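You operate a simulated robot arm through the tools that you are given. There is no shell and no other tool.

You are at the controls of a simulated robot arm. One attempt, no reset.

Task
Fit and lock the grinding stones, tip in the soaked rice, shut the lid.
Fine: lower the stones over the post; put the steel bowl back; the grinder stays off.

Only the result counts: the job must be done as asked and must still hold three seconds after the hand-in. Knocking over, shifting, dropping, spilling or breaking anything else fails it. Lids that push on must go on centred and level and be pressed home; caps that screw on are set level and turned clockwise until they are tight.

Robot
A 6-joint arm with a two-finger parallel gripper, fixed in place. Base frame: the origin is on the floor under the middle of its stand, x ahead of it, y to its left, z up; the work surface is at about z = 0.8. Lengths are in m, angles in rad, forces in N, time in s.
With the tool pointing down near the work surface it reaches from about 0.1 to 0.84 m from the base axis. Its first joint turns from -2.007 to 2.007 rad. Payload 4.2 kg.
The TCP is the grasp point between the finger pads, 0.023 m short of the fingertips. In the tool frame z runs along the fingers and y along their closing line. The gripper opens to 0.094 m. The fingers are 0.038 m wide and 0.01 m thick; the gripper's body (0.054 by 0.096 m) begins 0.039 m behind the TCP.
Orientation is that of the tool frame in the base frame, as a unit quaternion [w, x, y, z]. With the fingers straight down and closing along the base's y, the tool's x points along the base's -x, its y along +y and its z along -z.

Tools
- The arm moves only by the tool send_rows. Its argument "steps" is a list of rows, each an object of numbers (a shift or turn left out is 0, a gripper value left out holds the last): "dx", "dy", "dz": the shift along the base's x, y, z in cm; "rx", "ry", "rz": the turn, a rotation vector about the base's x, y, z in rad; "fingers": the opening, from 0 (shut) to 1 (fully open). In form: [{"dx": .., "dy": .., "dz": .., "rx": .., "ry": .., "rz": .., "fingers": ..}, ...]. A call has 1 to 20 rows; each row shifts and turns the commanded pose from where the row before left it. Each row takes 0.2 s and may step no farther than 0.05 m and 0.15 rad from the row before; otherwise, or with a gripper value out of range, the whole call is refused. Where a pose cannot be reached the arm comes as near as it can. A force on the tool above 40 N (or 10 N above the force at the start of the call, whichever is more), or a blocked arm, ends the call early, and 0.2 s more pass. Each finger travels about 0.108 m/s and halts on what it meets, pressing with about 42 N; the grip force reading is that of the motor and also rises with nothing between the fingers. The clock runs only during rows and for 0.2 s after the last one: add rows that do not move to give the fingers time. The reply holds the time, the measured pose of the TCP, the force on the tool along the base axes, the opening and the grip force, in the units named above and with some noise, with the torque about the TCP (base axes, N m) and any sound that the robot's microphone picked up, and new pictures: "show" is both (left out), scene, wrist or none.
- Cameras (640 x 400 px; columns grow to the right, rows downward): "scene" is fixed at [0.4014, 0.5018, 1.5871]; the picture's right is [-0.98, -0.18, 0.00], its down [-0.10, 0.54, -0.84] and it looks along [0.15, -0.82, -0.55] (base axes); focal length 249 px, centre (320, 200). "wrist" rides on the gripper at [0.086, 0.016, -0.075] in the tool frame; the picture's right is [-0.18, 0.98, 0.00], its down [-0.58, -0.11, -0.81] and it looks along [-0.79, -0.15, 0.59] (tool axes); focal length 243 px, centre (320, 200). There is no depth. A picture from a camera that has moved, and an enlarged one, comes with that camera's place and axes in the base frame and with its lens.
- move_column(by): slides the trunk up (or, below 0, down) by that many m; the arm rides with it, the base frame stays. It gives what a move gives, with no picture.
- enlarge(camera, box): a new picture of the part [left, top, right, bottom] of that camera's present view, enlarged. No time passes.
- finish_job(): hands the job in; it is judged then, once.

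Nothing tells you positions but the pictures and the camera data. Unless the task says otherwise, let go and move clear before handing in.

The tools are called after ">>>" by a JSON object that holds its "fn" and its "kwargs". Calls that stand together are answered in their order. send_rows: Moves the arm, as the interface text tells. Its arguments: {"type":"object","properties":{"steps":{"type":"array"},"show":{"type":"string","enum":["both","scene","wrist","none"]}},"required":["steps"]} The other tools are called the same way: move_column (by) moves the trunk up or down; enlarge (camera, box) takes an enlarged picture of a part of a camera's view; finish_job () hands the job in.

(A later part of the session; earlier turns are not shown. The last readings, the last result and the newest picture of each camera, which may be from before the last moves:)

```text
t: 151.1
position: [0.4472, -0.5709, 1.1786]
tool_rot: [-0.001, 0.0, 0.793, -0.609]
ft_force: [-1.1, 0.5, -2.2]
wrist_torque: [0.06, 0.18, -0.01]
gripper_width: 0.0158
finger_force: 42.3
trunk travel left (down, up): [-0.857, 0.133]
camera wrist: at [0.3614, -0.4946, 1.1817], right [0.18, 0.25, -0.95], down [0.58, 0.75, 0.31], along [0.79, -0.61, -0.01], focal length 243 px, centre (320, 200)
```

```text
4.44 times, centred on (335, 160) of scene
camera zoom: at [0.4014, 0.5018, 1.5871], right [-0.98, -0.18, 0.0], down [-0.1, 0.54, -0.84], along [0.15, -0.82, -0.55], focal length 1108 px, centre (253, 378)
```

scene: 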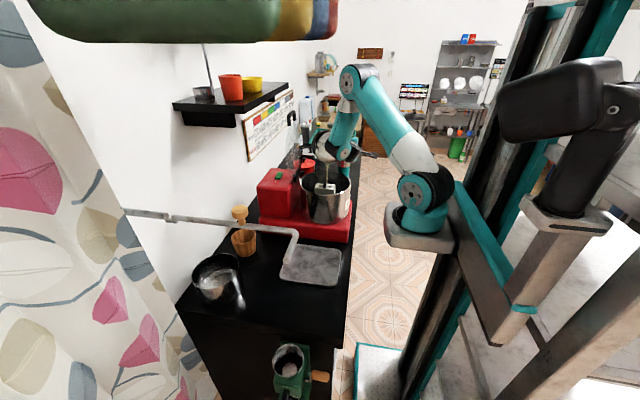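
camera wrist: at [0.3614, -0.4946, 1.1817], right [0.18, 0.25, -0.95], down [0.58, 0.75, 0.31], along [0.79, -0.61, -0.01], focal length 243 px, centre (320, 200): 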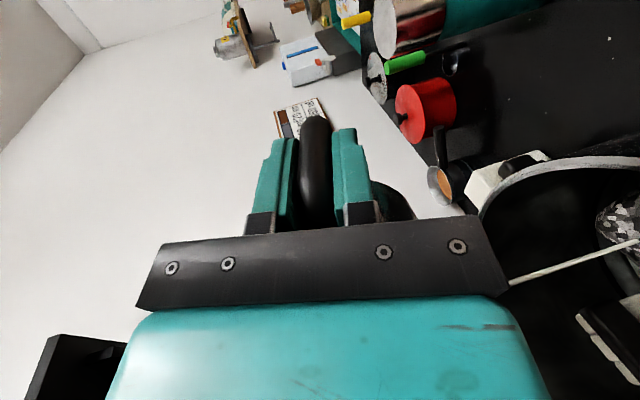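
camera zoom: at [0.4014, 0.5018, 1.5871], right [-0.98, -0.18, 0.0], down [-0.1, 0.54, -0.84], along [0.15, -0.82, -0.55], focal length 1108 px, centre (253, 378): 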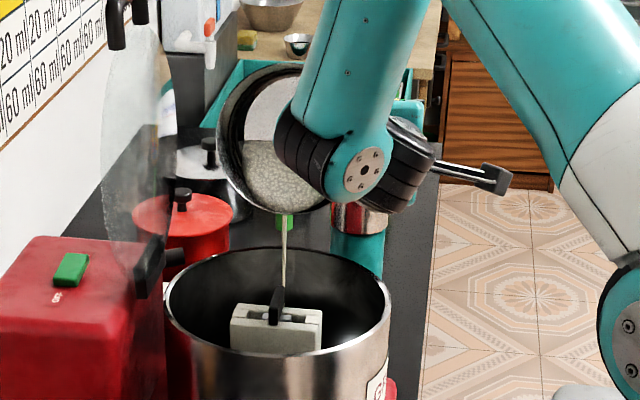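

The stream is thinning at this angle. Tilting a little more, staying within reach.

>>> {"fn": "send_rows", "kwargs": {"steps": [{"rx": -0.05, "dy": 0.4, "dz": 0.1}, {"rx": -0.05, "dy": 0.4, "dz": 0.1}, {"dz": 0}, {"dz": 0}, {"dz": 0}, {"dz": 0}, {"dz": 0}, {"dz": 0}, {"dz": 0}, {"dz": 0}, {"dz": 0}, {"dz": 0}], "show": "wrist"}}

>>> {"fn": "enlarge", "kwargs": {"camera": "scene", "box": [285, 115, 385, 205]}}

```text
t: 153.7
position: [0.4474, -0.5636, 1.1813]
tool_rot: [0.001, 0.0, 0.762, -0.648]
ft_force: [0.0, -0.4, -1.6]
wrist_torque: [0.04, 0.15, 0.01]
gripper_width: 0.016
finger_force: 41.9
trunk travel left (down, up): [-0.857, 0.133]
camera wrist: at [0.361, -0.4868, 1.1765], right [0.18, 0.16, -0.97], down [0.58, 0.78, 0.24], along [0.79, -0.61, 0.05], focal length 243 px, centre (320, 200)
```

wrist: 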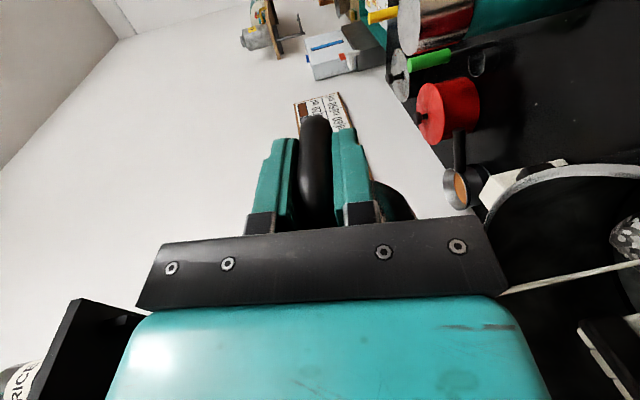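

```text
4.44 times, centred on (335, 160) of scene
camera zoom: at [0.4014, 0.5018, 1.5871], right [-0.98, -0.18, 0.0], down [-0.1, 0.54, -0.84], along [0.15, -0.82, -0.55], focal length 1108 px, centre (253, 378)
```

zoom: 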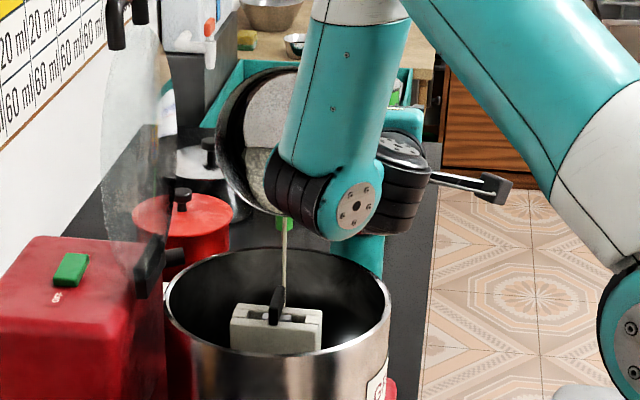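

About 81° now, with the stream continuing. While it runs, I'll start lowering the trunk in small raise-and-lower cycles so I can tilt past 90°.

>>> {"fn": "send_rows", "kwargs": {"steps": [{"dz": 0.6}, {"dz": 1.2}, {"dz": 1.6}, {"dz": 1.8}, {"dz": 1.4}, {"dz": 0.9}, {"dz": 0.5}, {"dz": 0}, {"dz": 0}, {"dz": 0}], "show": "none"}}

>>> {"fn": "move_column", "kwargs": {"by": -0.08}}

>>> {"fn": "send_rows", "kwargs": {"steps": [{"dz": 0.6}, {"dz": 1.2}, {"dz": 1.6}, {"dz": 1.8}, {"dz": 1.4}, {"dz": 0.9}, {"dz": 0.5}, {"dz": 0}], "show": "scene"}}

```text
t: 155.9
position: [0.4473, -0.5623, 1.2599]
tool_rot: [0.0, 0.001, 0.762, -0.648]
ft_force: [0.0, 0.3, -1.5]
wrist_torque: [0.05, 0.18, -0.02]
gripper_width: 0.0153
finger_force: 41.9
trunk travel left (down, up): [-0.857, 0.133]
```

```text
t: 157.1
position: [0.447, -0.563, 1.1794]
tool_rot: [0.0, 0.001, 0.763, -0.647]
ft_force: [0.0, 0.0, -2.4]
wrist_torque: [0.06, 0.17, 0.02]
gripper_width: 0.0156
finger_force: 42.1
trunk travel left (down, up): [-0.777, 0.213]
```

```text
t: 158.9
position: [0.4471, -0.5616, 1.2602]
tool_rot: [0.0, 0.001, 0.762, -0.647]
ft_force: [0.3, 0.7, -2.7]
wrist_torque: [0.03, 0.16, 0.01]
gripper_width: 0.0156
finger_force: 42.3
trunk travel left (down, up): [-0.777, 0.213]
```

scene: 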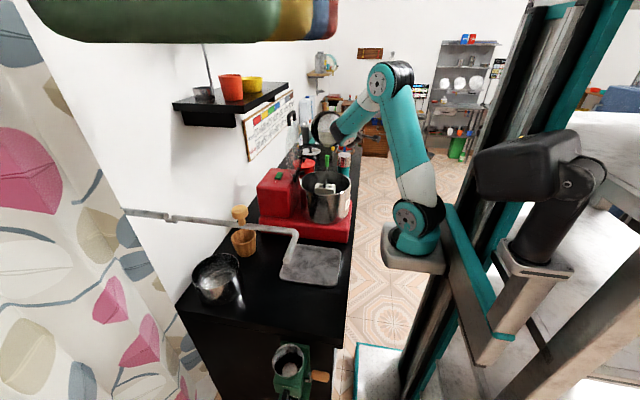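

>>> {"fn": "enlarge", "kwargs": {"camera": "scene", "box": [285, 90, 385, 205]}}

>>> {"fn": "move_column", "kwargs": {"by": -0.08}}

>>> {"fn": "send_rows", "kwargs": {"steps": [{"dz": 0.6}, {"dz": 1.2}, {"dz": 1.6}, {"dz": 1.8}, {"dz": 1.4}, {"dz": 0.9}, {"dz": 0.5}, {"dz": 0}], "show": "none"}}

>>> {"fn": "move_column", "kwargs": {"by": -0.08}}

>>> {"fn": "send_rows", "kwargs": {"steps": [{"dz": 0.6}, {"dz": 1.2}, {"dz": 1.6}, {"dz": 1.8}, {"dz": 1.4}, {"dz": 0.9}, {"dz": 0.5}, {"dz": 0}], "show": "both"}}

```text
3.48 times, centred on (335, 148) of scene
camera zoom: at [0.4014, 0.5018, 1.5871], right [-0.98, -0.18, 0.0], down [-0.1, 0.54, -0.84], along [0.15, -0.82, -0.55], focal length 867 px, centre (268, 383)
```

zoom: 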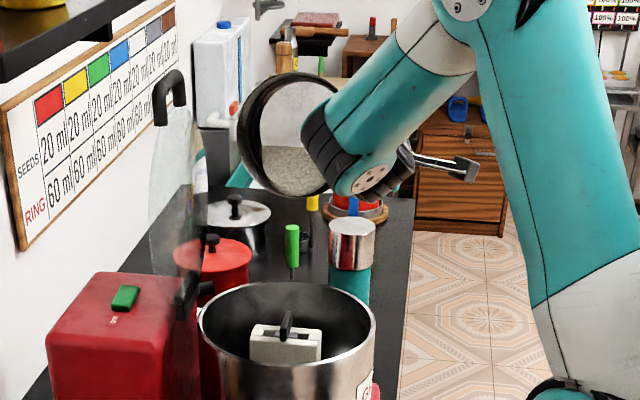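

```text
t: 160.0
position: [0.4461, -0.5615, 1.1804]
tool_rot: [0.001, 0.001, 0.762, -0.648]
ft_force: [0.9, -0.7, -2.1]
wrist_torque: [0.02, 0.16, 0.0]
gripper_width: 0.0155
finger_force: 42.1
trunk travel left (down, up): [-0.697, 0.293]
```

```text
t: 161.8
position: [0.4463, -0.5621, 1.2609]
tool_rot: [-0.001, 0.0, 0.762, -0.647]
ft_force: [0.0, 0.0, -1.8]
wrist_torque: [0.03, 0.16, -0.01]
gripper_width: 0.0155
finger_force: 41.8
trunk travel left (down, up): [-0.697, 0.293]
```

```text
t: 163.0
position: [0.4465, -0.5623, 1.1812]
tool_rot: [0.001, 0.0, 0.762, -0.647]
ft_force: [-0.4, 0.9, -2.1]
wrist_torque: [0.05, 0.17, -0.02]
gripper_width: 0.0156
finger_force: 42.1
trunk travel left (down, up): [-0.617, 0.373]
```

```text
t: 164.8
position: [0.4456, -0.5637, 1.2593]
tool_rot: [-0.001, 0.0, 0.762, -0.648]
ft_force: [0.7, -0.1, -1.6]
wrist_torque: [0.04, 0.17, 0.0]
gripper_width: 0.0157
finger_force: 42.1
trunk travel left (down, up): [-0.617, 0.373]
camera wrist: at [0.36, -0.4864, 1.256], right [0.18, 0.16, -0.97], down [0.58, 0.78, 0.24], along [0.79, -0.61, 0.05], focal length 243 px, centre (320, 200)
```

scene: 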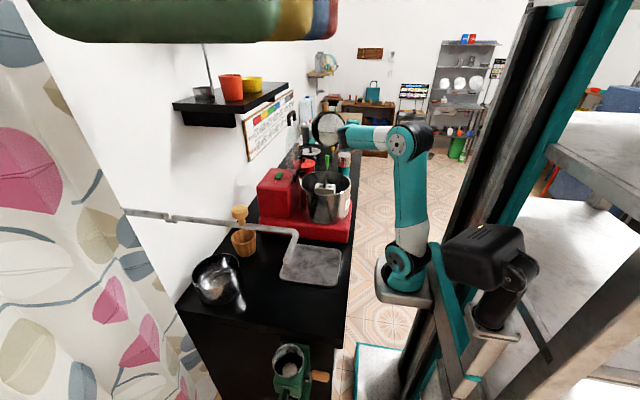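
wrist: 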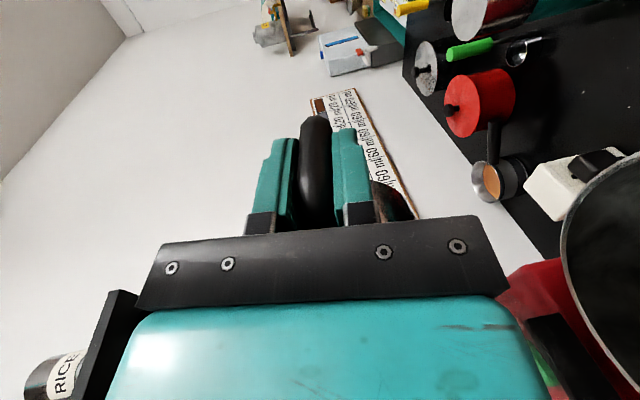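

The stream has stopped at 81° with some rice left. One more lowering, then I'll tilt past 90°.

>>> {"fn": "move_column", "kwargs": {"by": -0.08}}

>>> {"fn": "send_rows", "kwargs": {"steps": [{"rx": -0.065, "dy": 0.5, "dz": 0.2}, {"rx": -0.065, "dy": 0.5, "dz": 0.2}, {"rx": -0.065, "dy": 0.5, "dz": 0.2}, {"dz": 0}, {"dz": 0}, {"dz": 0}, {"dz": 0}, {"dz": 0}], "show": "both"}}

>>> {"fn": "enlarge", "kwargs": {"camera": "scene", "box": [285, 105, 385, 205]}}

```text
t: 166.0
position: [0.446, -0.5634, 1.1798]
tool_rot: [-0.001, -0.001, 0.762, -0.648]
ft_force: [0.4, -0.9, -1.9]
wrist_torque: [0.04, 0.15, 0.02]
gripper_width: 0.0157
finger_force: 41.9
trunk travel left (down, up): [-0.537, 0.453]
```

```text
t: 167.8
position: [0.4465, -0.5475, 1.1863]
tool_rot: [0.0, 0.0, -0.695, 0.719]
ft_force: [-0.6, 0.0, -1.5]
wrist_torque: [0.04, 0.16, 0.0]
gripper_width: 0.0156
finger_force: 41.8
trunk travel left (down, up): [-0.537, 0.453]
camera wrist: at [0.3604, -0.4735, 1.168], right [0.18, -0.03, -0.98], down [0.58, 0.81, 0.08], along [0.79, -0.59, 0.17], focal length 243 px, centre (320, 200)
```

scene: 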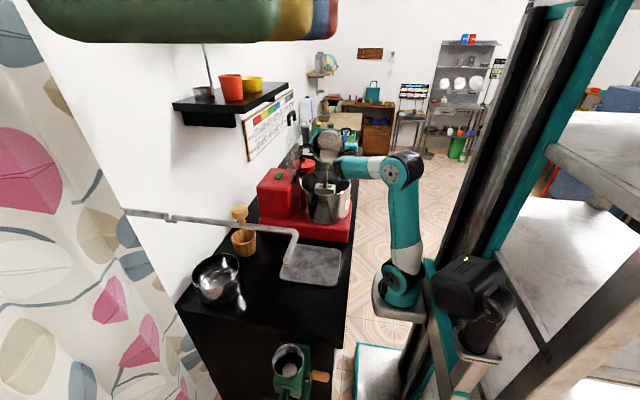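
wrist: 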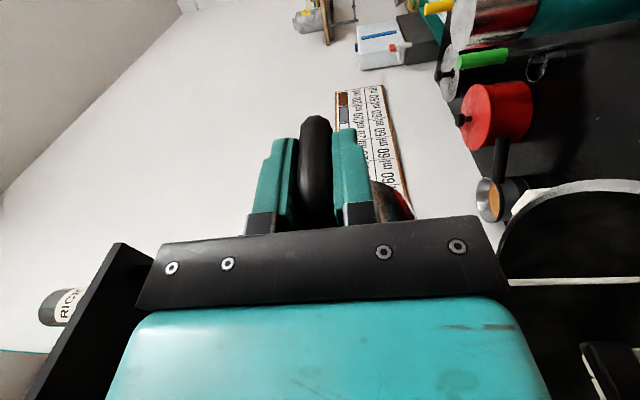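

```text
4.00 times, centred on (335, 155) of scene
camera zoom: at [0.4014, 0.5018, 1.5871], right [-0.98, -0.18, 0.0], down [-0.1, 0.54, -0.84], along [0.15, -0.82, -0.55], focal length 997 px, centre (260, 380)
```

zoom: 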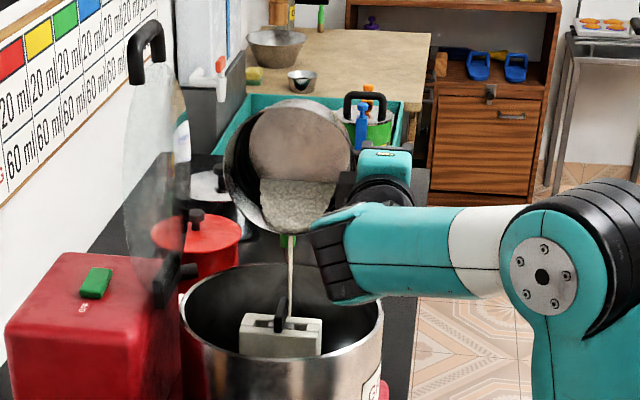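

At 92° it's streaming again into the drum. Continuing the tilt to about 107°.

>>> {"fn": "send_rows", "kwargs": {"steps": [{"dz": 0}, {"dz": 0}, {"dz": 0}, {"dz": 0}, {"rx": -0.065, "dy": 0.55, "dz": 0.3}, {"rx": -0.065, "dy": 0.55, "dz": 0.3}, {"rx": -0.065, "dy": 0.55, "dz": 0.3}, {"rx": -0.065, "dy": 0.55, "dz": 0.3}, {"dz": 0}, {"dz": 0}, {"dz": 0}, {"dz": 0}, {"dz": 0}, {"dz": 0}], "show": "wrist"}}

>>> {"fn": "enlarge", "kwargs": {"camera": "scene", "box": [285, 105, 385, 205]}}

```text
t: 170.8
position: [0.4468, -0.5263, 1.1984]
tool_rot: [0.0, 0.0, -0.596, 0.803]
ft_force: [0.1, -0.1, -1.5]
wrist_torque: [0.05, 0.09, 0.0]
gripper_width: 0.0157
finger_force: 41.9
trunk travel left (down, up): [-0.537, 0.453]
camera wrist: at [0.3608, -0.4596, 1.1602], right [0.18, -0.28, -0.94], down [0.58, 0.8, -0.13], along [0.79, -0.52, 0.31], focal length 243 px, centre (320, 200)
```

wrist: 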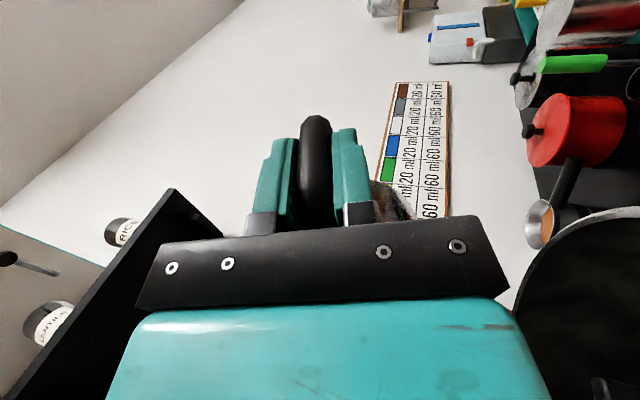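

```text
4.00 times, centred on (335, 155) of scene
camera zoom: at [0.4014, 0.5018, 1.5871], right [-0.98, -0.18, 0.0], down [-0.1, 0.54, -0.84], along [0.15, -0.82, -0.55], focal length 997 px, centre (260, 380)
```

zoom: 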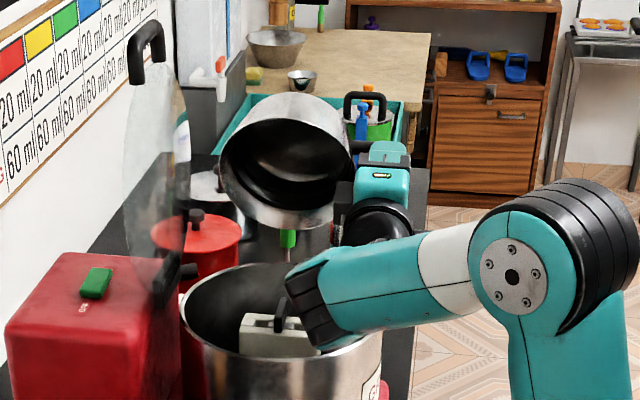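

The bowl now looks empty. I'll zoom in to be sure nothing is left and check the drum.

>>> {"fn": "enlarge", "kwargs": {"camera": "scene", "box": [335, 125, 385, 165]}}

>>> {"fn": "enlarge", "kwargs": {"camera": "scene", "box": [300, 165, 380, 215]}}

>>> {"fn": "enlarge", "kwargs": {"camera": "scene", "box": [330, 125, 390, 170]}}

```text
10.00 times, centred on (360, 145) of scene
camera zoom: at [0.4014, 0.5018, 1.5871], right [-0.98, -0.18, 0.0], down [-0.1, 0.54, -0.84], along [0.15, -0.82, -0.55], focal length 2492 px, centre (-80, 750)
```

zoom: 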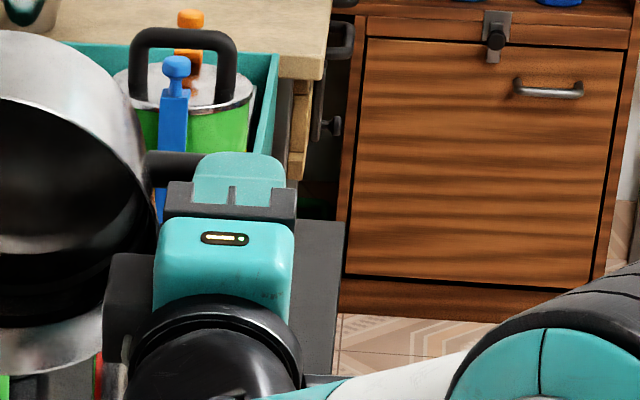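

```text
8.00 times, centred on (340, 190) of scene
camera zoom: at [0.4014, 0.5018, 1.5871], right [-0.98, -0.18, 0.0], down [-0.1, 0.54, -0.84], along [0.15, -0.82, -0.55], focal length 1994 px, centre (160, 280)
```

zoom: 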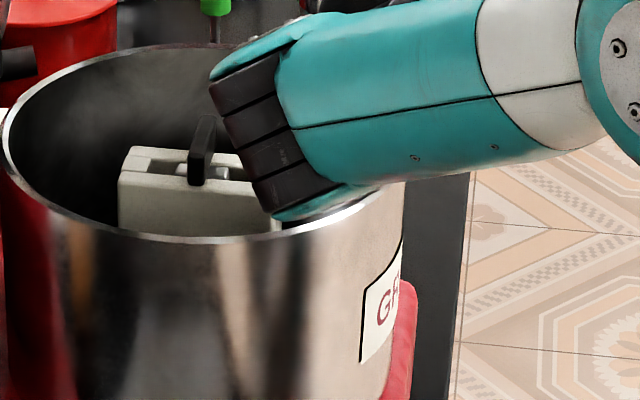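

```text
8.89 times, centred on (360, 148) of scene
camera zoom: at [0.4014, 0.5018, 1.5871], right [-0.98, -0.18, 0.0], down [-0.1, 0.54, -0.84], along [0.15, -0.82, -0.55], focal length 2215 px, centre (-36, 667)
```

zoom: 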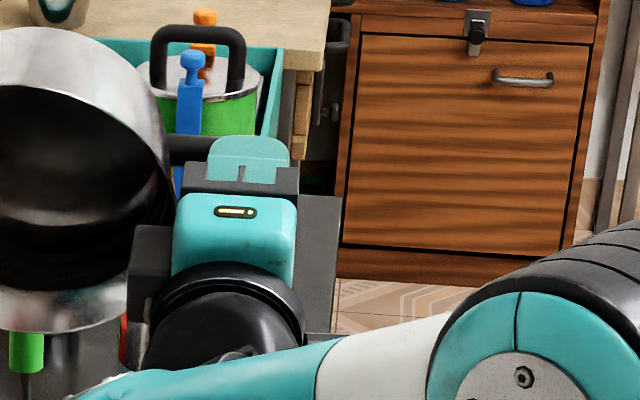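

>>> {"fn": "enlarge", "kwargs": {"camera": "scene", "box": [315, 122, 363, 164]}}

>>> {"fn": "send_rows", "kwargs": {"steps": [{"rx": -0.065, "dy": 0.5, "dz": 0.5}, {"rx": -0.065, "dy": 0.4, "dz": 0.6}, {"rx": -0.065, "dy": 0.3, "dz": 0.6}, {"rx": -0.065, "dy": 0.3, "dz": 0.6}, {"dz": 0}, {"dz": 0}, {"dz": 0}, {"dz": 0}, {"dz": 0}], "show": "both"}}

>>> {"fn": "enlarge", "kwargs": {"camera": "scene", "box": [315, 112, 363, 164]}}

```text
9.52 times, centred on (339, 143) of scene
camera zoom: at [0.4014, 0.5018, 1.5871], right [-0.98, -0.18, 0.0], down [-0.1, 0.54, -0.84], along [0.15, -0.82, -0.55], focal length 2373 px, centre (139, 743)
```

zoom: 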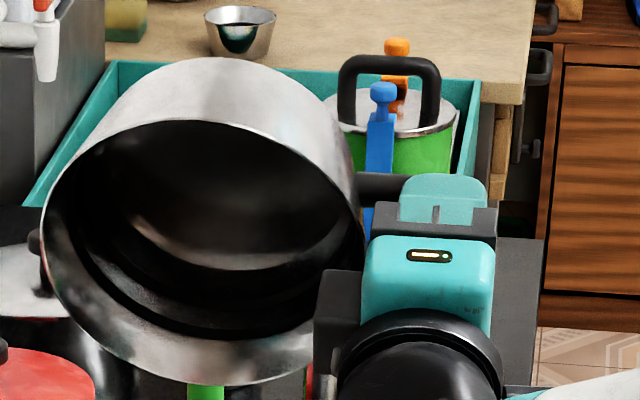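

```text
t: 172.8
position: [0.445, -0.5198, 1.2327]
tool_rot: [0.0, 0.002, -0.489, 0.872]
ft_force: [0.5, 0.2, -1.3]
wrist_torque: [0.01, 0.12, -0.03]
gripper_width: 0.0155
finger_force: 42.3
out of reach, approached as far as the arm can: row 4
trunk travel left (down, up): [-0.537, 0.453]
camera wrist: at [0.3596, -0.4653, 1.1809], right [0.18, -0.51, -0.84], down [0.58, 0.75, -0.33], along [0.8, -0.43, 0.43], focal length 243 px, centre (320, 200)
```

scene: 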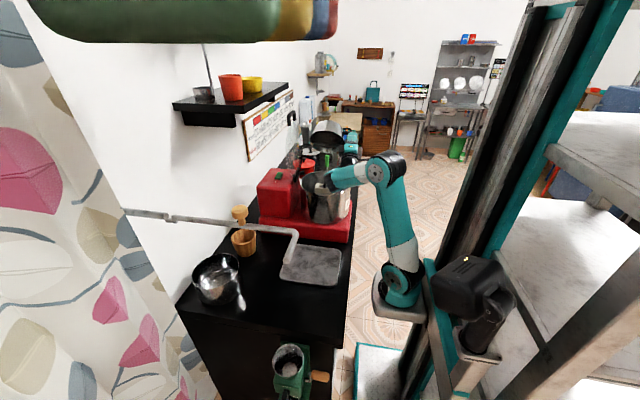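
wrist: 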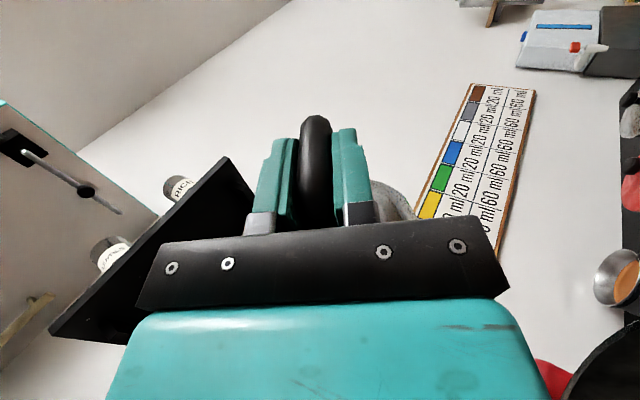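

```text
7.69 times, centred on (339, 138) of scene
camera zoom: at [0.4014, 0.5018, 1.5871], right [-0.98, -0.18, 0.0], down [-0.1, 0.54, -0.84], along [0.15, -0.82, -0.55], focal length 1917 px, centre (174, 677)
```

zoom: 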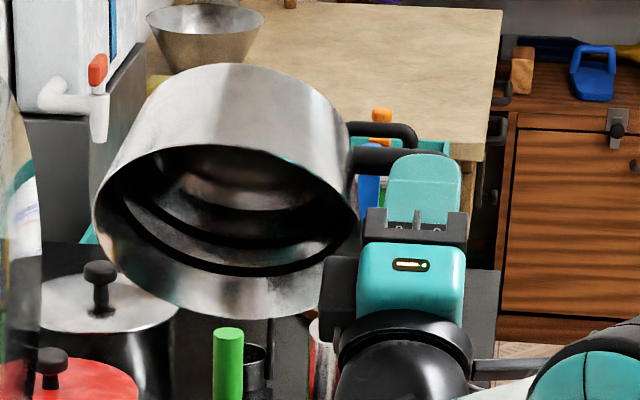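

The bowl is completely empty. I'll roll it back upright along the same path, then bring the trunk back up.

>>> {"fn": "send_rows", "kwargs": {"steps": [{"rx": 0.12, "dy": -0.5, "dz": -1.0}, {"rx": 0.13, "dy": -0.8, "dz": -1.1}, {"rx": 0.13, "dy": -1.0, "dz": -1.0}, {"rx": 0.13, "dy": -1.0, "dz": -0.8}, {"rx": 0.13, "dy": -0.8, "dz": -0.6}, {"rx": 0.065, "dy": -0.3, "dz": -0.3}, {"dz": 0}], "show": "none"}}

>>> {"fn": "move_column", "kwargs": {"by": 0.32}}

>>> {"fn": "send_rows", "kwargs": {"steps": [{"rx": 0.1, "dy": -0.5, "dz": -2}, {"rx": 0.13, "dy": -0.7, "dz": -3}, {"rx": 0.13, "dy": -0.7, "dz": -3}, {"rx": 0.13, "dy": -0.4, "dz": -3}, {"rx": 0.13, "dy": -0.2, "dz": -3}, {"rx": 0.13, "dz": -3}, {"rx": 0.13, "dy": 0.3, "dz": -3}, {"rx": 0.13, "dy": 0.5, "dz": -3}, {"rx": 0.13, "dy": 0.7, "dz": -3}, {"rx": 0.13, "dy": 0.7, "dz": -3}, {"rx": 0.1, "dy": 0.5, "dz": -1.5}, {"dz": 0}], "show": "both"}}

```text
t: 174.4
position: [0.4452, -0.5647, 1.1868]
tool_rot: [0.0, 0.0, 0.759, -0.651]
ft_force: [-0.2, -0.3, -1.4]
wrist_torque: [0.02, 0.11, 0.01]
gripper_width: 0.0152
finger_force: 42.2
trunk travel left (down, up): [-0.537, 0.453]
```

```text
t: 177.6
position: [0.4457, -0.5644, 1.5064]
tool_rot: [0.0, 0.0, 0.759, -0.651]
ft_force: [-0.2, 0.2, -1.3]
wrist_torque: [0.01, 0.13, 0.02]
gripper_width: 0.0154
finger_force: 41.7
trunk travel left (down, up): [-0.857, 0.133]
```

```text
t: 180.2
position: [0.4441, -0.5638, 1.2018]
tool_rot: [0.001, 0.0, 1.0, -0.023]
ft_force: [-0.6, -0.3, -1.6]
wrist_torque: [0.0, 0.09, 0.01]
gripper_width: 0.0153
finger_force: 42.5
trunk travel left (down, up): [-0.857, 0.133]
camera wrist: at [0.3587, -0.5447, 1.2751], right [0.18, 0.98, -0.05], down [0.58, -0.07, 0.81], along [0.79, -0.18, -0.58], focal length 243 px, centre (320, 200)
```

scene: 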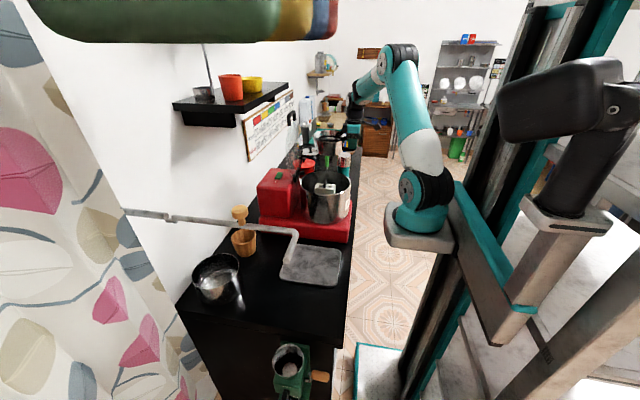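
wrist: 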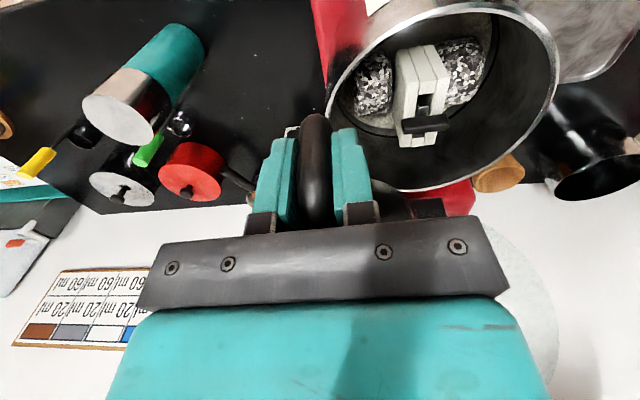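

The bowl is nearly upright and the rice is in the drum. I'll square up the last couple of degrees and carry the bowl back the way it came.

>>> {"fn": "send_rows", "kwargs": {"steps": [{"rx": 0.046, "dz": -1}, {"dy": 1, "dx": 0.1, "dz": -1}, {"dy": 2, "dx": 0.1}, {"dy": 2.5}, {"dy": 3}, {"dy": 3}, {"dy": 3}, {"dy": 3}, {"dy": 2.5}, {"dy": 2}, {"dy": 1.5, "dx": 0.3}, {"dy": 1.8, "dx": 0.6}, {"dy": 2, "dx": 0.8}, {"dy": 2.2, "dx": 1.0}, {"dy": 2.2, "dx": 1.0}, {"dy": 2.2, "dx": 0.9}, {"dy": 1.8, "dx": 0.5}, {"dy": 1.2, "dx": 0.2}, {"dy": 0.6}, {"dz": 0}], "show": "both"}}

```text
t: 184.3
position: [0.5009, -0.1866, 1.1819]
tool_rot: [0.0, 0.0, 1.0, -0.001]
ft_force: [-0.3, 0.3, -0.9]
wrist_torque: [0.0, 0.14, -0.01]
gripper_width: 0.0155
finger_force: 42.1
trunk travel left (down, up): [-0.857, 0.133]
camera wrist: at [0.4146, -0.1704, 1.256], right [0.18, 0.98, 0.0], down [0.58, -0.11, 0.81], along [0.79, -0.15, -0.59], focal length 243 px, centre (320, 200)
```

scene: 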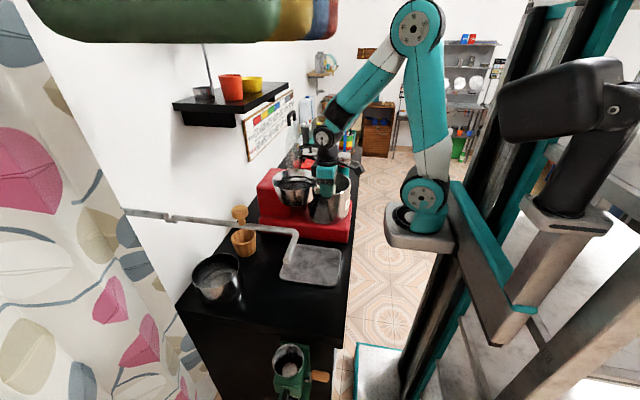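
wrist: 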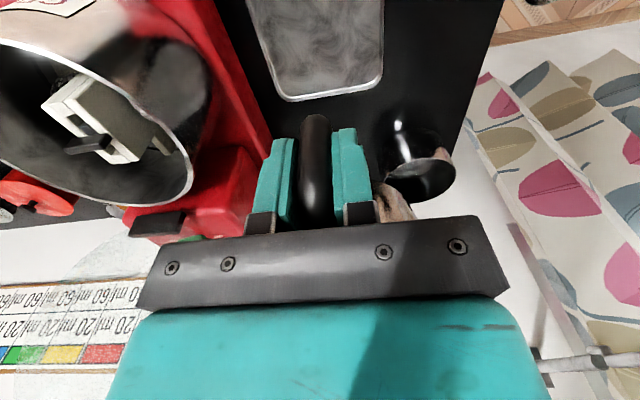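

Now down, then across to the bowl's original spot.

>>> {"fn": "send_rows", "kwargs": {"steps": [{"dz": -1}, {"dz": -2}, {"dz": -2.5}, {"dz": -2.5}, {"dz": -2.5}, {"dz": -2.5}, {"dz": -2.5}, {"dz": -2.5}, {"dz": -1.6}, {"dz": -1}, {"dy": 1, "dx": -0.2}, {"dy": 2, "dx": -0.4}, {"dy": 2.5, "dx": -0.5}, {"dy": 2.8, "dx": -0.6}, {"dy": 2.8, "dx": -0.6}, {"dy": 2.8, "dx": -0.5}, {"dy": 2, "dx": -0.4}, {"dy": 1.4, "dx": -0.2}, {"dy": 0.9}, {"dz": 0}], "show": "both"}}

>>> {"fn": "enlarge", "kwargs": {"camera": "scene", "box": [262, 225, 358, 315]}}

```text
t: 188.6
position: [0.466, -0.005, 0.9761]
tool_rot: [0.0, 0.0, 1.0, -0.001]
ft_force: [0.7, -0.2, -1.7]
wrist_torque: [0.02, 0.11, -0.02]
gripper_width: 0.0153
finger_force: 42.2
trunk travel left (down, up): [-0.857, 0.133]
camera wrist: at [0.3794, 0.0122, 1.0506], right [0.18, 0.98, 0.0], down [0.58, -0.11, 0.81], along [0.79, -0.15, -0.59], focal length 243 px, centre (320, 200)
```

scene: 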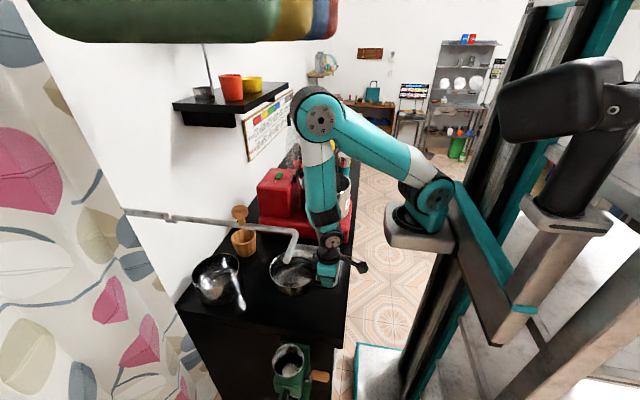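
wrist: 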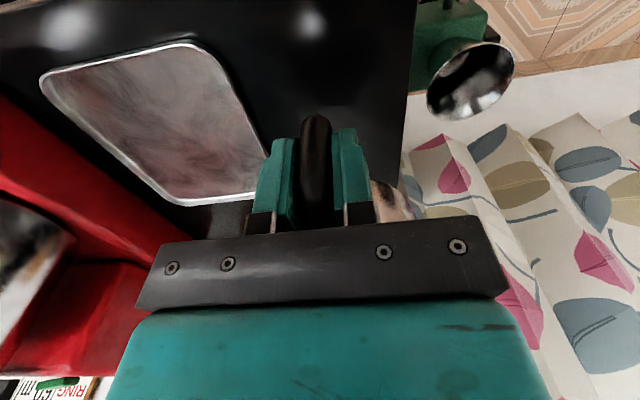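

```text
4.44 times, centred on (310, 270) of scene
camera zoom: at [0.4014, 0.5018, 1.5871], right [-0.98, -0.18, 0.0], down [-0.1, 0.54, -0.84], along [0.15, -0.82, -0.55], focal length 1108 px, centre (364, -111)
```

zoom: 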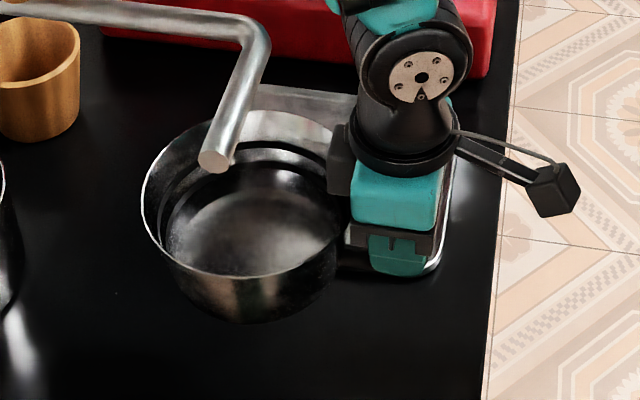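

The empty bowl hangs over its original place, clear of the spout. Lowering it to the counter, slowly at the end.

>>> {"fn": "send_rows", "kwargs": {"steps": [{"dz": -1}, {"dz": -2}, {"dz": -2.2}, {"dz": -2.2}, {"dz": -1.8}, {"dz": -1.2}, {"dz": -0.8}, {"dz": -0.5}, {"dz": -0.4}, {"dz": -0.3}, {"dz": -0.3}, {"dz": 0}], "show": "scene"}}

```text
t: 191.2
position: [0.4653, -0.0052, 0.8493]
tool_rot: [0.0, 0.0, 1.0, 0.0]
ft_force: [0.4, 0.4, -1.1]
wrist_torque: [0.0, 0.15, 0.01]
gripper_width: 0.0156
finger_force: 41.7
trunk travel left (down, up): [-0.857, 0.133]
```

scene: 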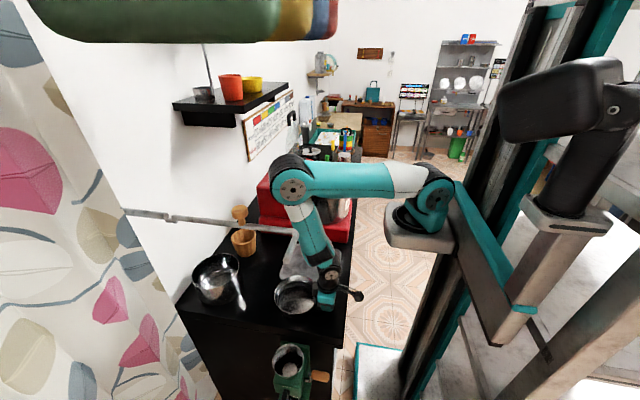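

>>> {"fn": "send_rows", "kwargs": {"steps": [{"dy": 0.15, "dx": 0.1, "dz": -0.1}, {"dz": -0.15}, {"dz": -0.15}, {"dz": 0}], "show": "none"}}

>>> {"fn": "enlarge", "kwargs": {"camera": "scene", "box": [268, 268, 348, 322]}}

```text
t: 192.2
position: [0.4648, -0.0041, 0.8448]
tool_rot: [0.001, 0.0, 1.0, -0.001]
ft_force: [-3.0, -0.3, 8.1]
wrist_torque: [0.07, -1.31, -0.02]
gripper_width: 0.0157
finger_force: 42.1
trunk travel left (down, up): [-0.857, 0.133]
```

```text
7.41 times, centred on (308, 295) of scene
camera zoom: at [0.4014, 0.5018, 1.5871], right [-0.98, -0.18, 0.0], down [-0.1, 0.54, -0.84], along [0.15, -0.82, -0.55], focal length 1846 px, centre (409, -504)
```

zoom: 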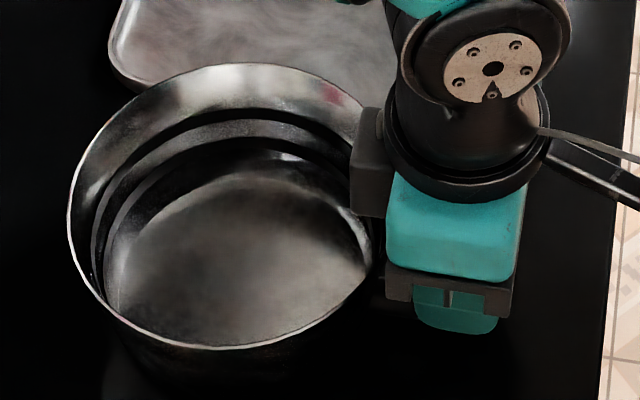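

The bowl's rim is exactly where it was at the start and it's touching down. Releasing and rising straight up.

>>> {"fn": "send_rows", "kwargs": {"steps": [{"dz": -0.05}, {"fingers": 0.3}, {"fingers": 0.5}, {"fingers": 0.8}, {"fingers": 0.9}, {"dz": 1}, {"dz": 2}, {"dz": 3}, {"dz": 3}, {"dz": 3}, {"dz": 2}, {"dz": 0}], "show": "both"}}

>>> {"fn": "enlarge", "kwargs": {"camera": "scene", "box": [268, 268, 348, 322]}}

```text
t: 194.8
position: [0.4658, -0.0019, 0.9829]
tool_rot: [0.0, 0.0, 1.0, -0.001]
ft_force: [0.7, 0.4, -0.5]
wrist_torque: [0.0, 0.01, 0.01]
gripper_width: 0.0843
finger_force: 0.0
trunk travel left (down, up): [-0.857, 0.133]
camera wrist: at [0.3801, 0.0151, 1.0572], right [0.18, 0.98, 0.0], down [0.58, -0.11, 0.81], along [0.79, -0.15, -0.59], focal length 243 px, centre (320, 200)
```

scene: 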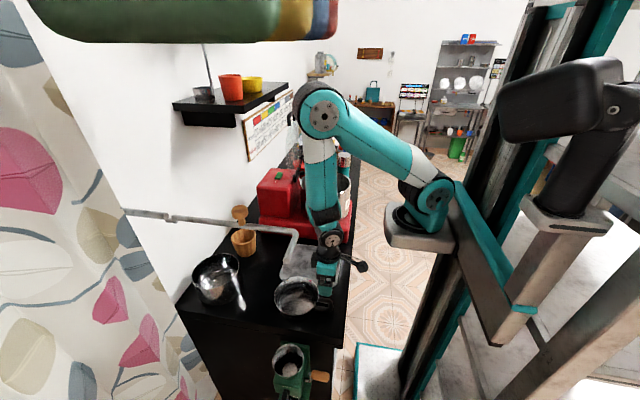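
wrist: 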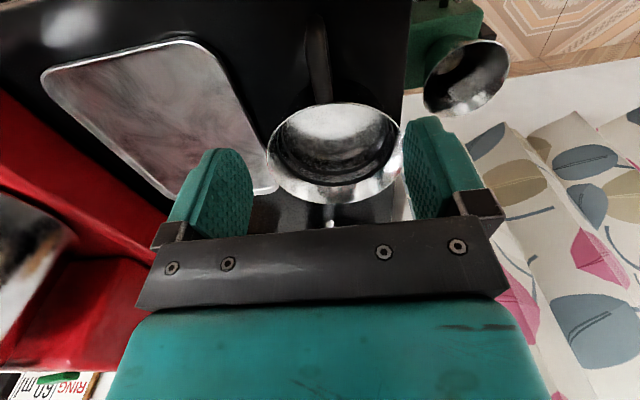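

```text
7.41 times, centred on (308, 295) of scene
camera zoom: at [0.4014, 0.5018, 1.5871], right [-0.98, -0.18, 0.0], down [-0.1, 0.54, -0.84], along [0.15, -0.82, -0.55], focal length 1846 px, centre (409, -504)
```

zoom: 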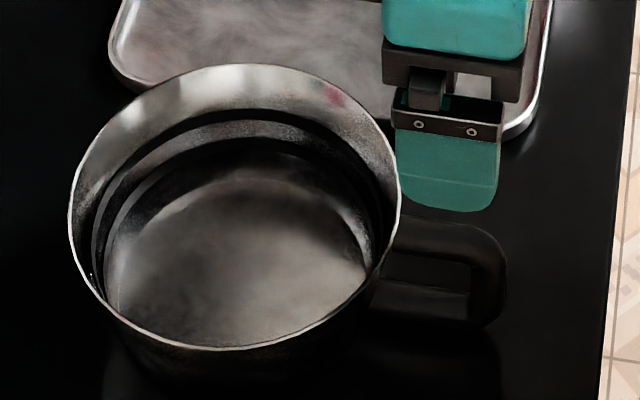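

The bowl is back exactly in place. Now for the lid: I'll move to where the wrist camera can look at it squarely.

>>> {"fn": "send_rows", "kwargs": {"steps": [{"dy": -2, "dx": 0.4}, {"dy": -3, "dx": 0.5}, {"dy": -3.5, "dx": 0.6}, {"dy": -3.5, "dx": 0.6}, {"dy": -3.5, "dx": 0.6}, {"dy": -2.5, "dx": 0.6}, {"dz": 3}, {"dz": 3.5}, {"dz": 3.5}, {"dz": 3.5}, {"dz": 3.5}, {"dz": 3, "dy": -1}, {"dy": -3, "dx": -0.8}, {"dy": -3, "dx": -1, "dz": 1}, {"dy": -3, "dx": -1, "dz": 2}, {"dy": -3, "dx": -1, "dz": 3}, {"dy": -3, "dx": -1, "dz": 3}, {"dy": -3, "dx": -0.5, "dz": 3}, {"dy": -3, "dz": 3}, {"dy": -3, "dz": 3}], "show": "both"}}

```text
t: 198.9
position: [0.4465, -0.4317, 1.3618]
tool_rot: [0.0, -0.001, 1.0, -0.001]
ft_force: [-0.7, 0.6, -0.8]
wrist_torque: [-0.03, -0.02, 0.02]
gripper_width: 0.0843
finger_force: 0.0
trunk travel left (down, up): [-0.857, 0.133]
camera wrist: at [0.3608, -0.4159, 1.4358], right [0.18, 0.98, 0.0], down [0.58, -0.11, 0.81], along [0.79, -0.15, -0.59], focal length 243 px, centre (320, 200)
```

scene: 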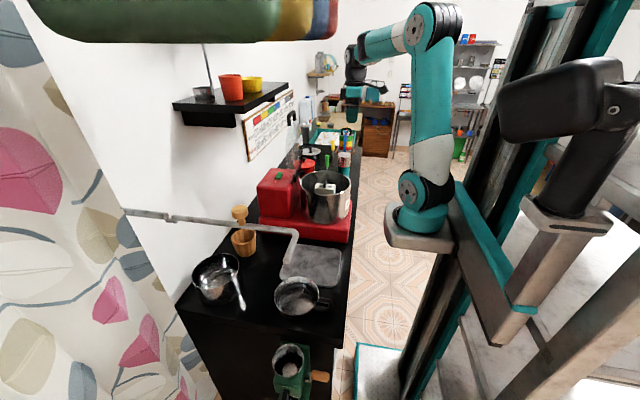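
wrist: 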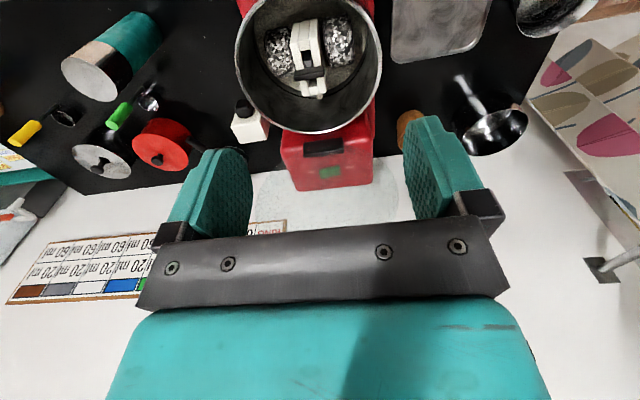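

>>> {"fn": "enlarge", "kwargs": {"camera": "wrist", "box": [210, 0, 430, 240]}}

>>> {"fn": "enlarge", "kwargs": {"camera": "scene", "box": [255, 100, 355, 220]}}

>>> {"fn": "enlarge", "kwargs": {"camera": "scene", "box": [265, 100, 325, 190]}}

```text
1.67 times, centred on (320, 120) of wrist
camera zoom: at [0.3608, -0.4159, 1.4358], right [0.18, 0.98, 0.0], down [0.58, -0.11, 0.81], along [0.79, -0.15, -0.59], focal length 404 px, centre (320, 333)
```

zoom: 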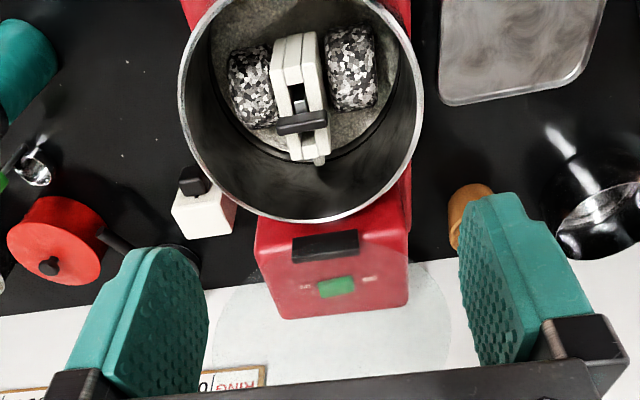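

```text
3.33 times, centred on (305, 160) of scene
camera zoom: at [0.4014, 0.5018, 1.5871], right [-0.98, -0.18, 0.0], down [-0.1, 0.54, -0.84], along [0.15, -0.82, -0.55], focal length 831 px, centre (370, 333)
```

zoom: 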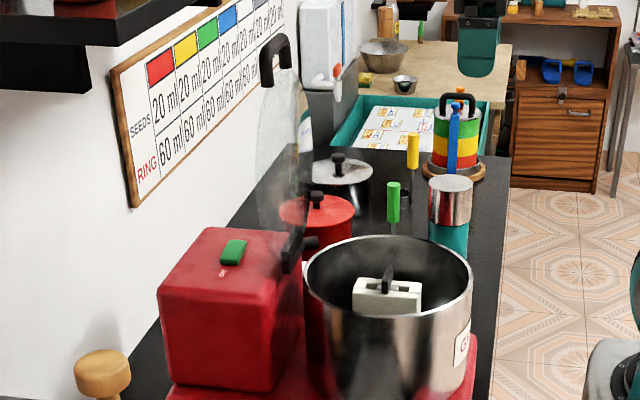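

```text
4.44 times, centred on (295, 145) of scene
camera zoom: at [0.4014, 0.5018, 1.5871], right [-0.98, -0.18, 0.0], down [-0.1, 0.54, -0.84], along [0.15, -0.82, -0.55], focal length 1108 px, centre (431, 444)
```

zoom: 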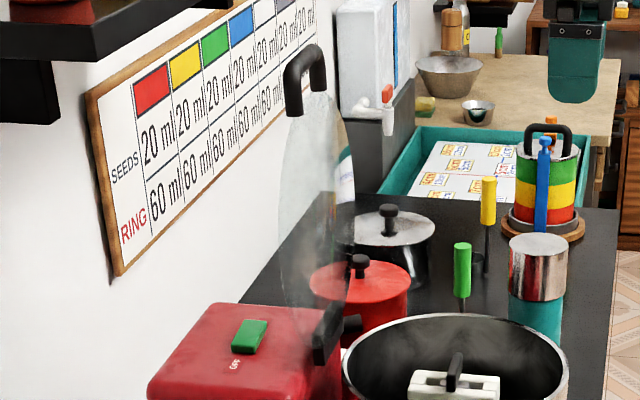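

The drum now has its bed of rice. I'll zoom in on the lid's handle and hinge.

>>> {"fn": "enlarge", "kwargs": {"camera": "scene", "box": [278, 105, 318, 135]}}

>>> {"fn": "enlarge", "kwargs": {"camera": "scene", "box": [285, 155, 325, 190]}}

>>> {"fn": "enlarge", "kwargs": {"camera": "wrist", "box": [250, 120, 400, 230]}}

```text
13.33 times, centred on (298, 120) of scene
camera zoom: at [0.4014, 0.5018, 1.5871], right [-0.98, -0.18, 0.0], down [-0.1, 0.54, -0.84], along [0.15, -0.82, -0.55], focal length 3322 px, centre (613, 1267)
```

zoom: 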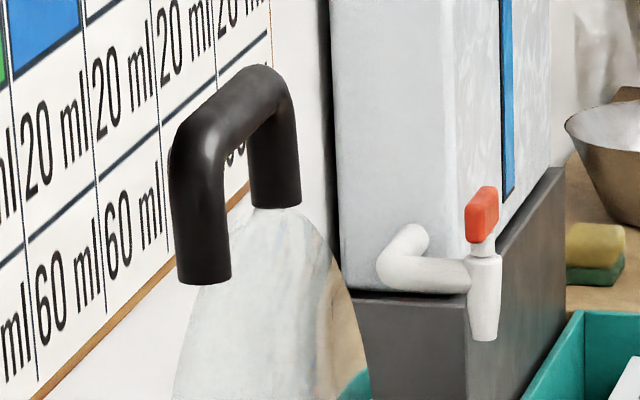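

```text
11.43 times, centred on (305, 172) of scene
camera zoom: at [0.4014, 0.5018, 1.5871], right [-0.98, -0.18, 0.0], down [-0.1, 0.54, -0.84], along [0.15, -0.82, -0.55], focal length 2848 px, centre (491, 514)
```

zoom: 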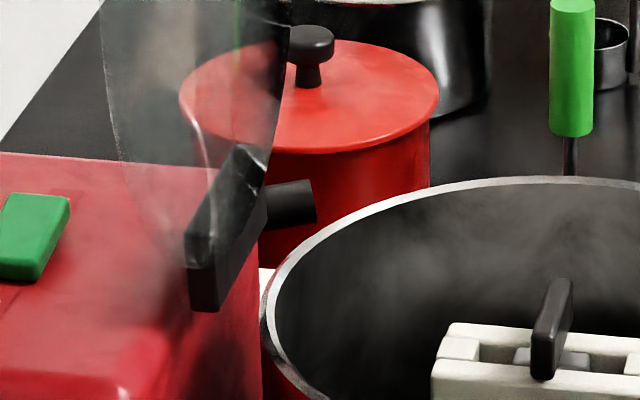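

```text
3.64 times, centred on (325, 175) of wrist
camera zoom: at [0.3608, -0.4159, 1.4358], right [0.18, 0.98, 0.0], down [0.58, -0.11, 0.81], along [0.79, -0.15, -0.59], focal length 882 px, centre (302, 291)
```

zoom: 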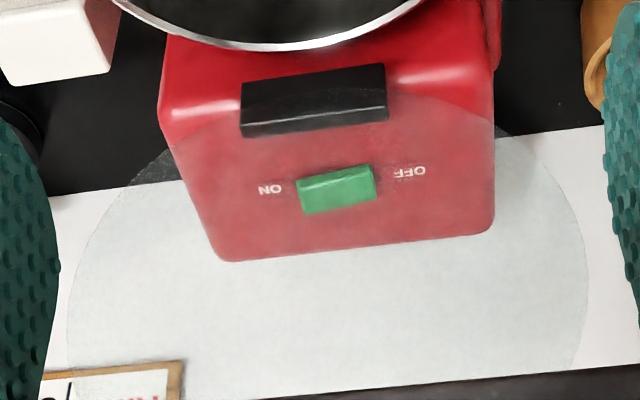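

The lid stands upright with its U-handle at the top (bar along y near (0.687, -0.47, 1.34)), hinged at the black block by the drum's +x rim. A shelf overhangs just behind at x≥0.73, so I'll approach the handle at 45° from the front: turning the wrist a quarter turn, then pitching.

>>> {"fn": "send_rows", "kwargs": {"steps": [{"rz": 0.145, "dy": -0.3, "dz": 0.5}, {"rz": 0.145, "dy": -0.3, "dz": 0.5}, {"rz": 0.145, "dy": -0.3, "dz": 0.5}, {"rz": 0.145, "dy": -0.3, "dz": 0.5}, {"rz": 0.145, "dy": -0.3, "dz": 0.5}, {"rz": 0.145, "dy": -0.3}, {"rz": 0.145, "dy": -0.3}, {"rz": 0.145, "dy": -0.3}, {"rz": 0.145, "dy": -0.3}, {"rz": 0.145, "dy": -0.3}, {"rz": 0.121, "dy": -0.3}, {"ry": -0.131}, {"ry": -0.131}, {"ry": -0.131}, {"ry": -0.131}, {"ry": -0.131}, {"ry": -0.13}, {"dz": 0}], "show": "both"}}

```text
t: 202.8
position: [0.4476, -0.4673, 1.39]
tool_rot: [-0.272, 0.653, -0.653, 0.271]
ft_force: [0.2, -0.1, -0.3]
wrist_torque: [0.02, 0.05, -0.02]
gripper_width: 0.0846
finger_force: 0.1
trunk travel left (down, up): [-0.857, 0.133]
camera wrist: at [0.3837, -0.5536, 1.4306], right [-0.69, 0.18, -0.7], down [-0.5, 0.58, 0.65], along [0.52, 0.79, -0.31], focal length 243 px, centre (320, 200)
```

scene: 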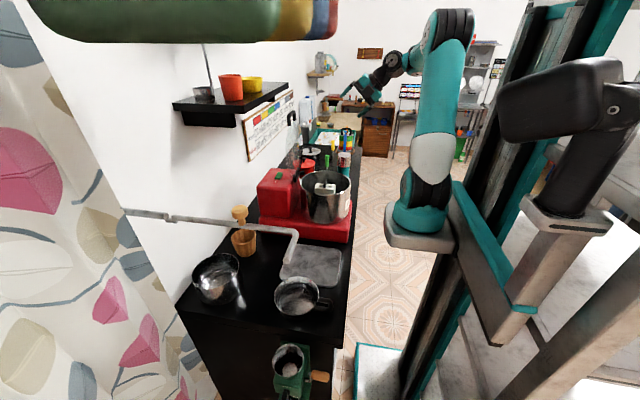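
wrist: 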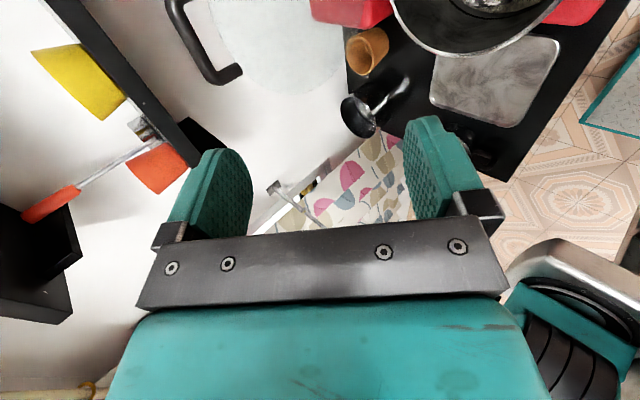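

I can see the U-handle clearly now, with the shelf to its left. I'll enlarge to locate the bar.

>>> {"fn": "enlarge", "kwargs": {"camera": "wrist", "box": [130, 0, 350, 130]}}

```text
2.91 times, centred on (240, 65) of wrist
camera zoom: at [0.3837, -0.5536, 1.4306], right [-0.69, 0.18, -0.7], down [-0.5, 0.58, 0.65], along [0.52, 0.79, -0.31], focal length 706 px, centre (553, 593)
```

zoom: 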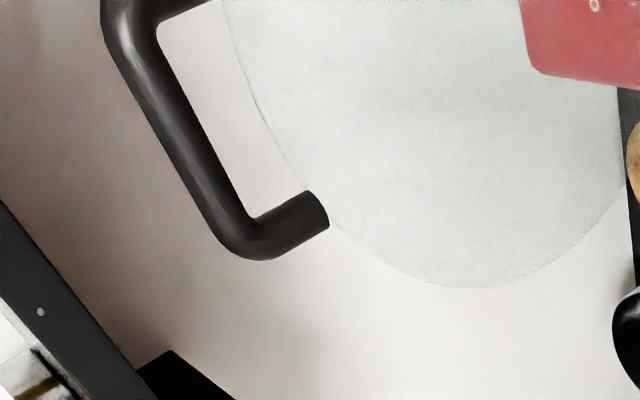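

The bar's centre is (0.689, -0.471, 1.336), about 1.6 cm thick, with a clear U-opening for a finger. I'll narrow the fingers, go to a standoff 12 cm back along the 45° line, and check.

>>> {"fn": "send_rows", "kwargs": {"steps": [{"dx": 2.5, "dz": 0.5, "fingers": 0.55}, {"dx": 3.5, "dz": 0.7}, {"dx": 3.5, "dz": 0.7}, {"dx": 3.5, "dz": 0.7}, {"dx": 2.6, "dz": 0.5, "dy": -0.2}, {"dz": 0}], "show": "both"}}

>>> {"fn": "enlarge", "kwargs": {"camera": "wrist", "box": [180, 0, 440, 200]}}

```text
t: 204.2
position: [0.6024, -0.468, 1.4195]
tool_rot: [0.271, -0.653, 0.653, -0.272]
ft_force: [0.2, -0.1, 0.4]
wrist_torque: [-0.01, -0.02, -0.01]
gripper_width: 0.0517
finger_force: 0.1
trunk travel left (down, up): [-0.857, 0.133]
camera wrist: at [0.539, -0.5541, 1.4607], right [-0.69, 0.18, -0.7], down [-0.49, 0.58, 0.65], along [0.52, 0.79, -0.31], focal length 243 px, centre (320, 200)
```

scene: 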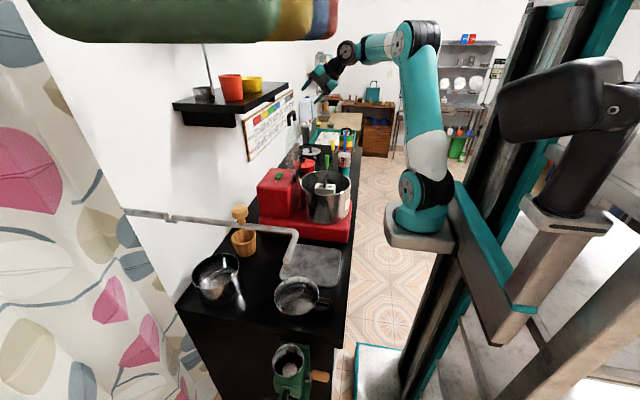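
wrist: 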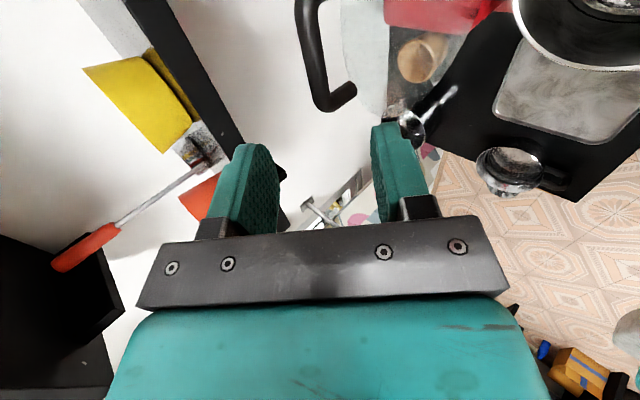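

```text
2.00 times, centred on (310, 100) of wrist
camera zoom: at [0.539, -0.5541, 1.4607], right [-0.69, 0.18, -0.7], down [-0.49, 0.58, 0.65], along [0.52, 0.79, -0.31], focal length 485 px, centre (340, 400)
```

zoom: 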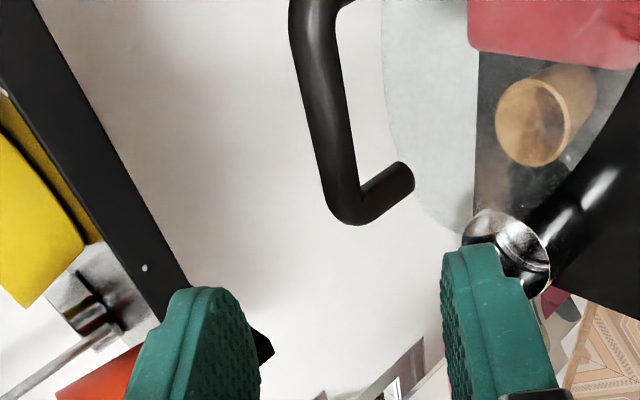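

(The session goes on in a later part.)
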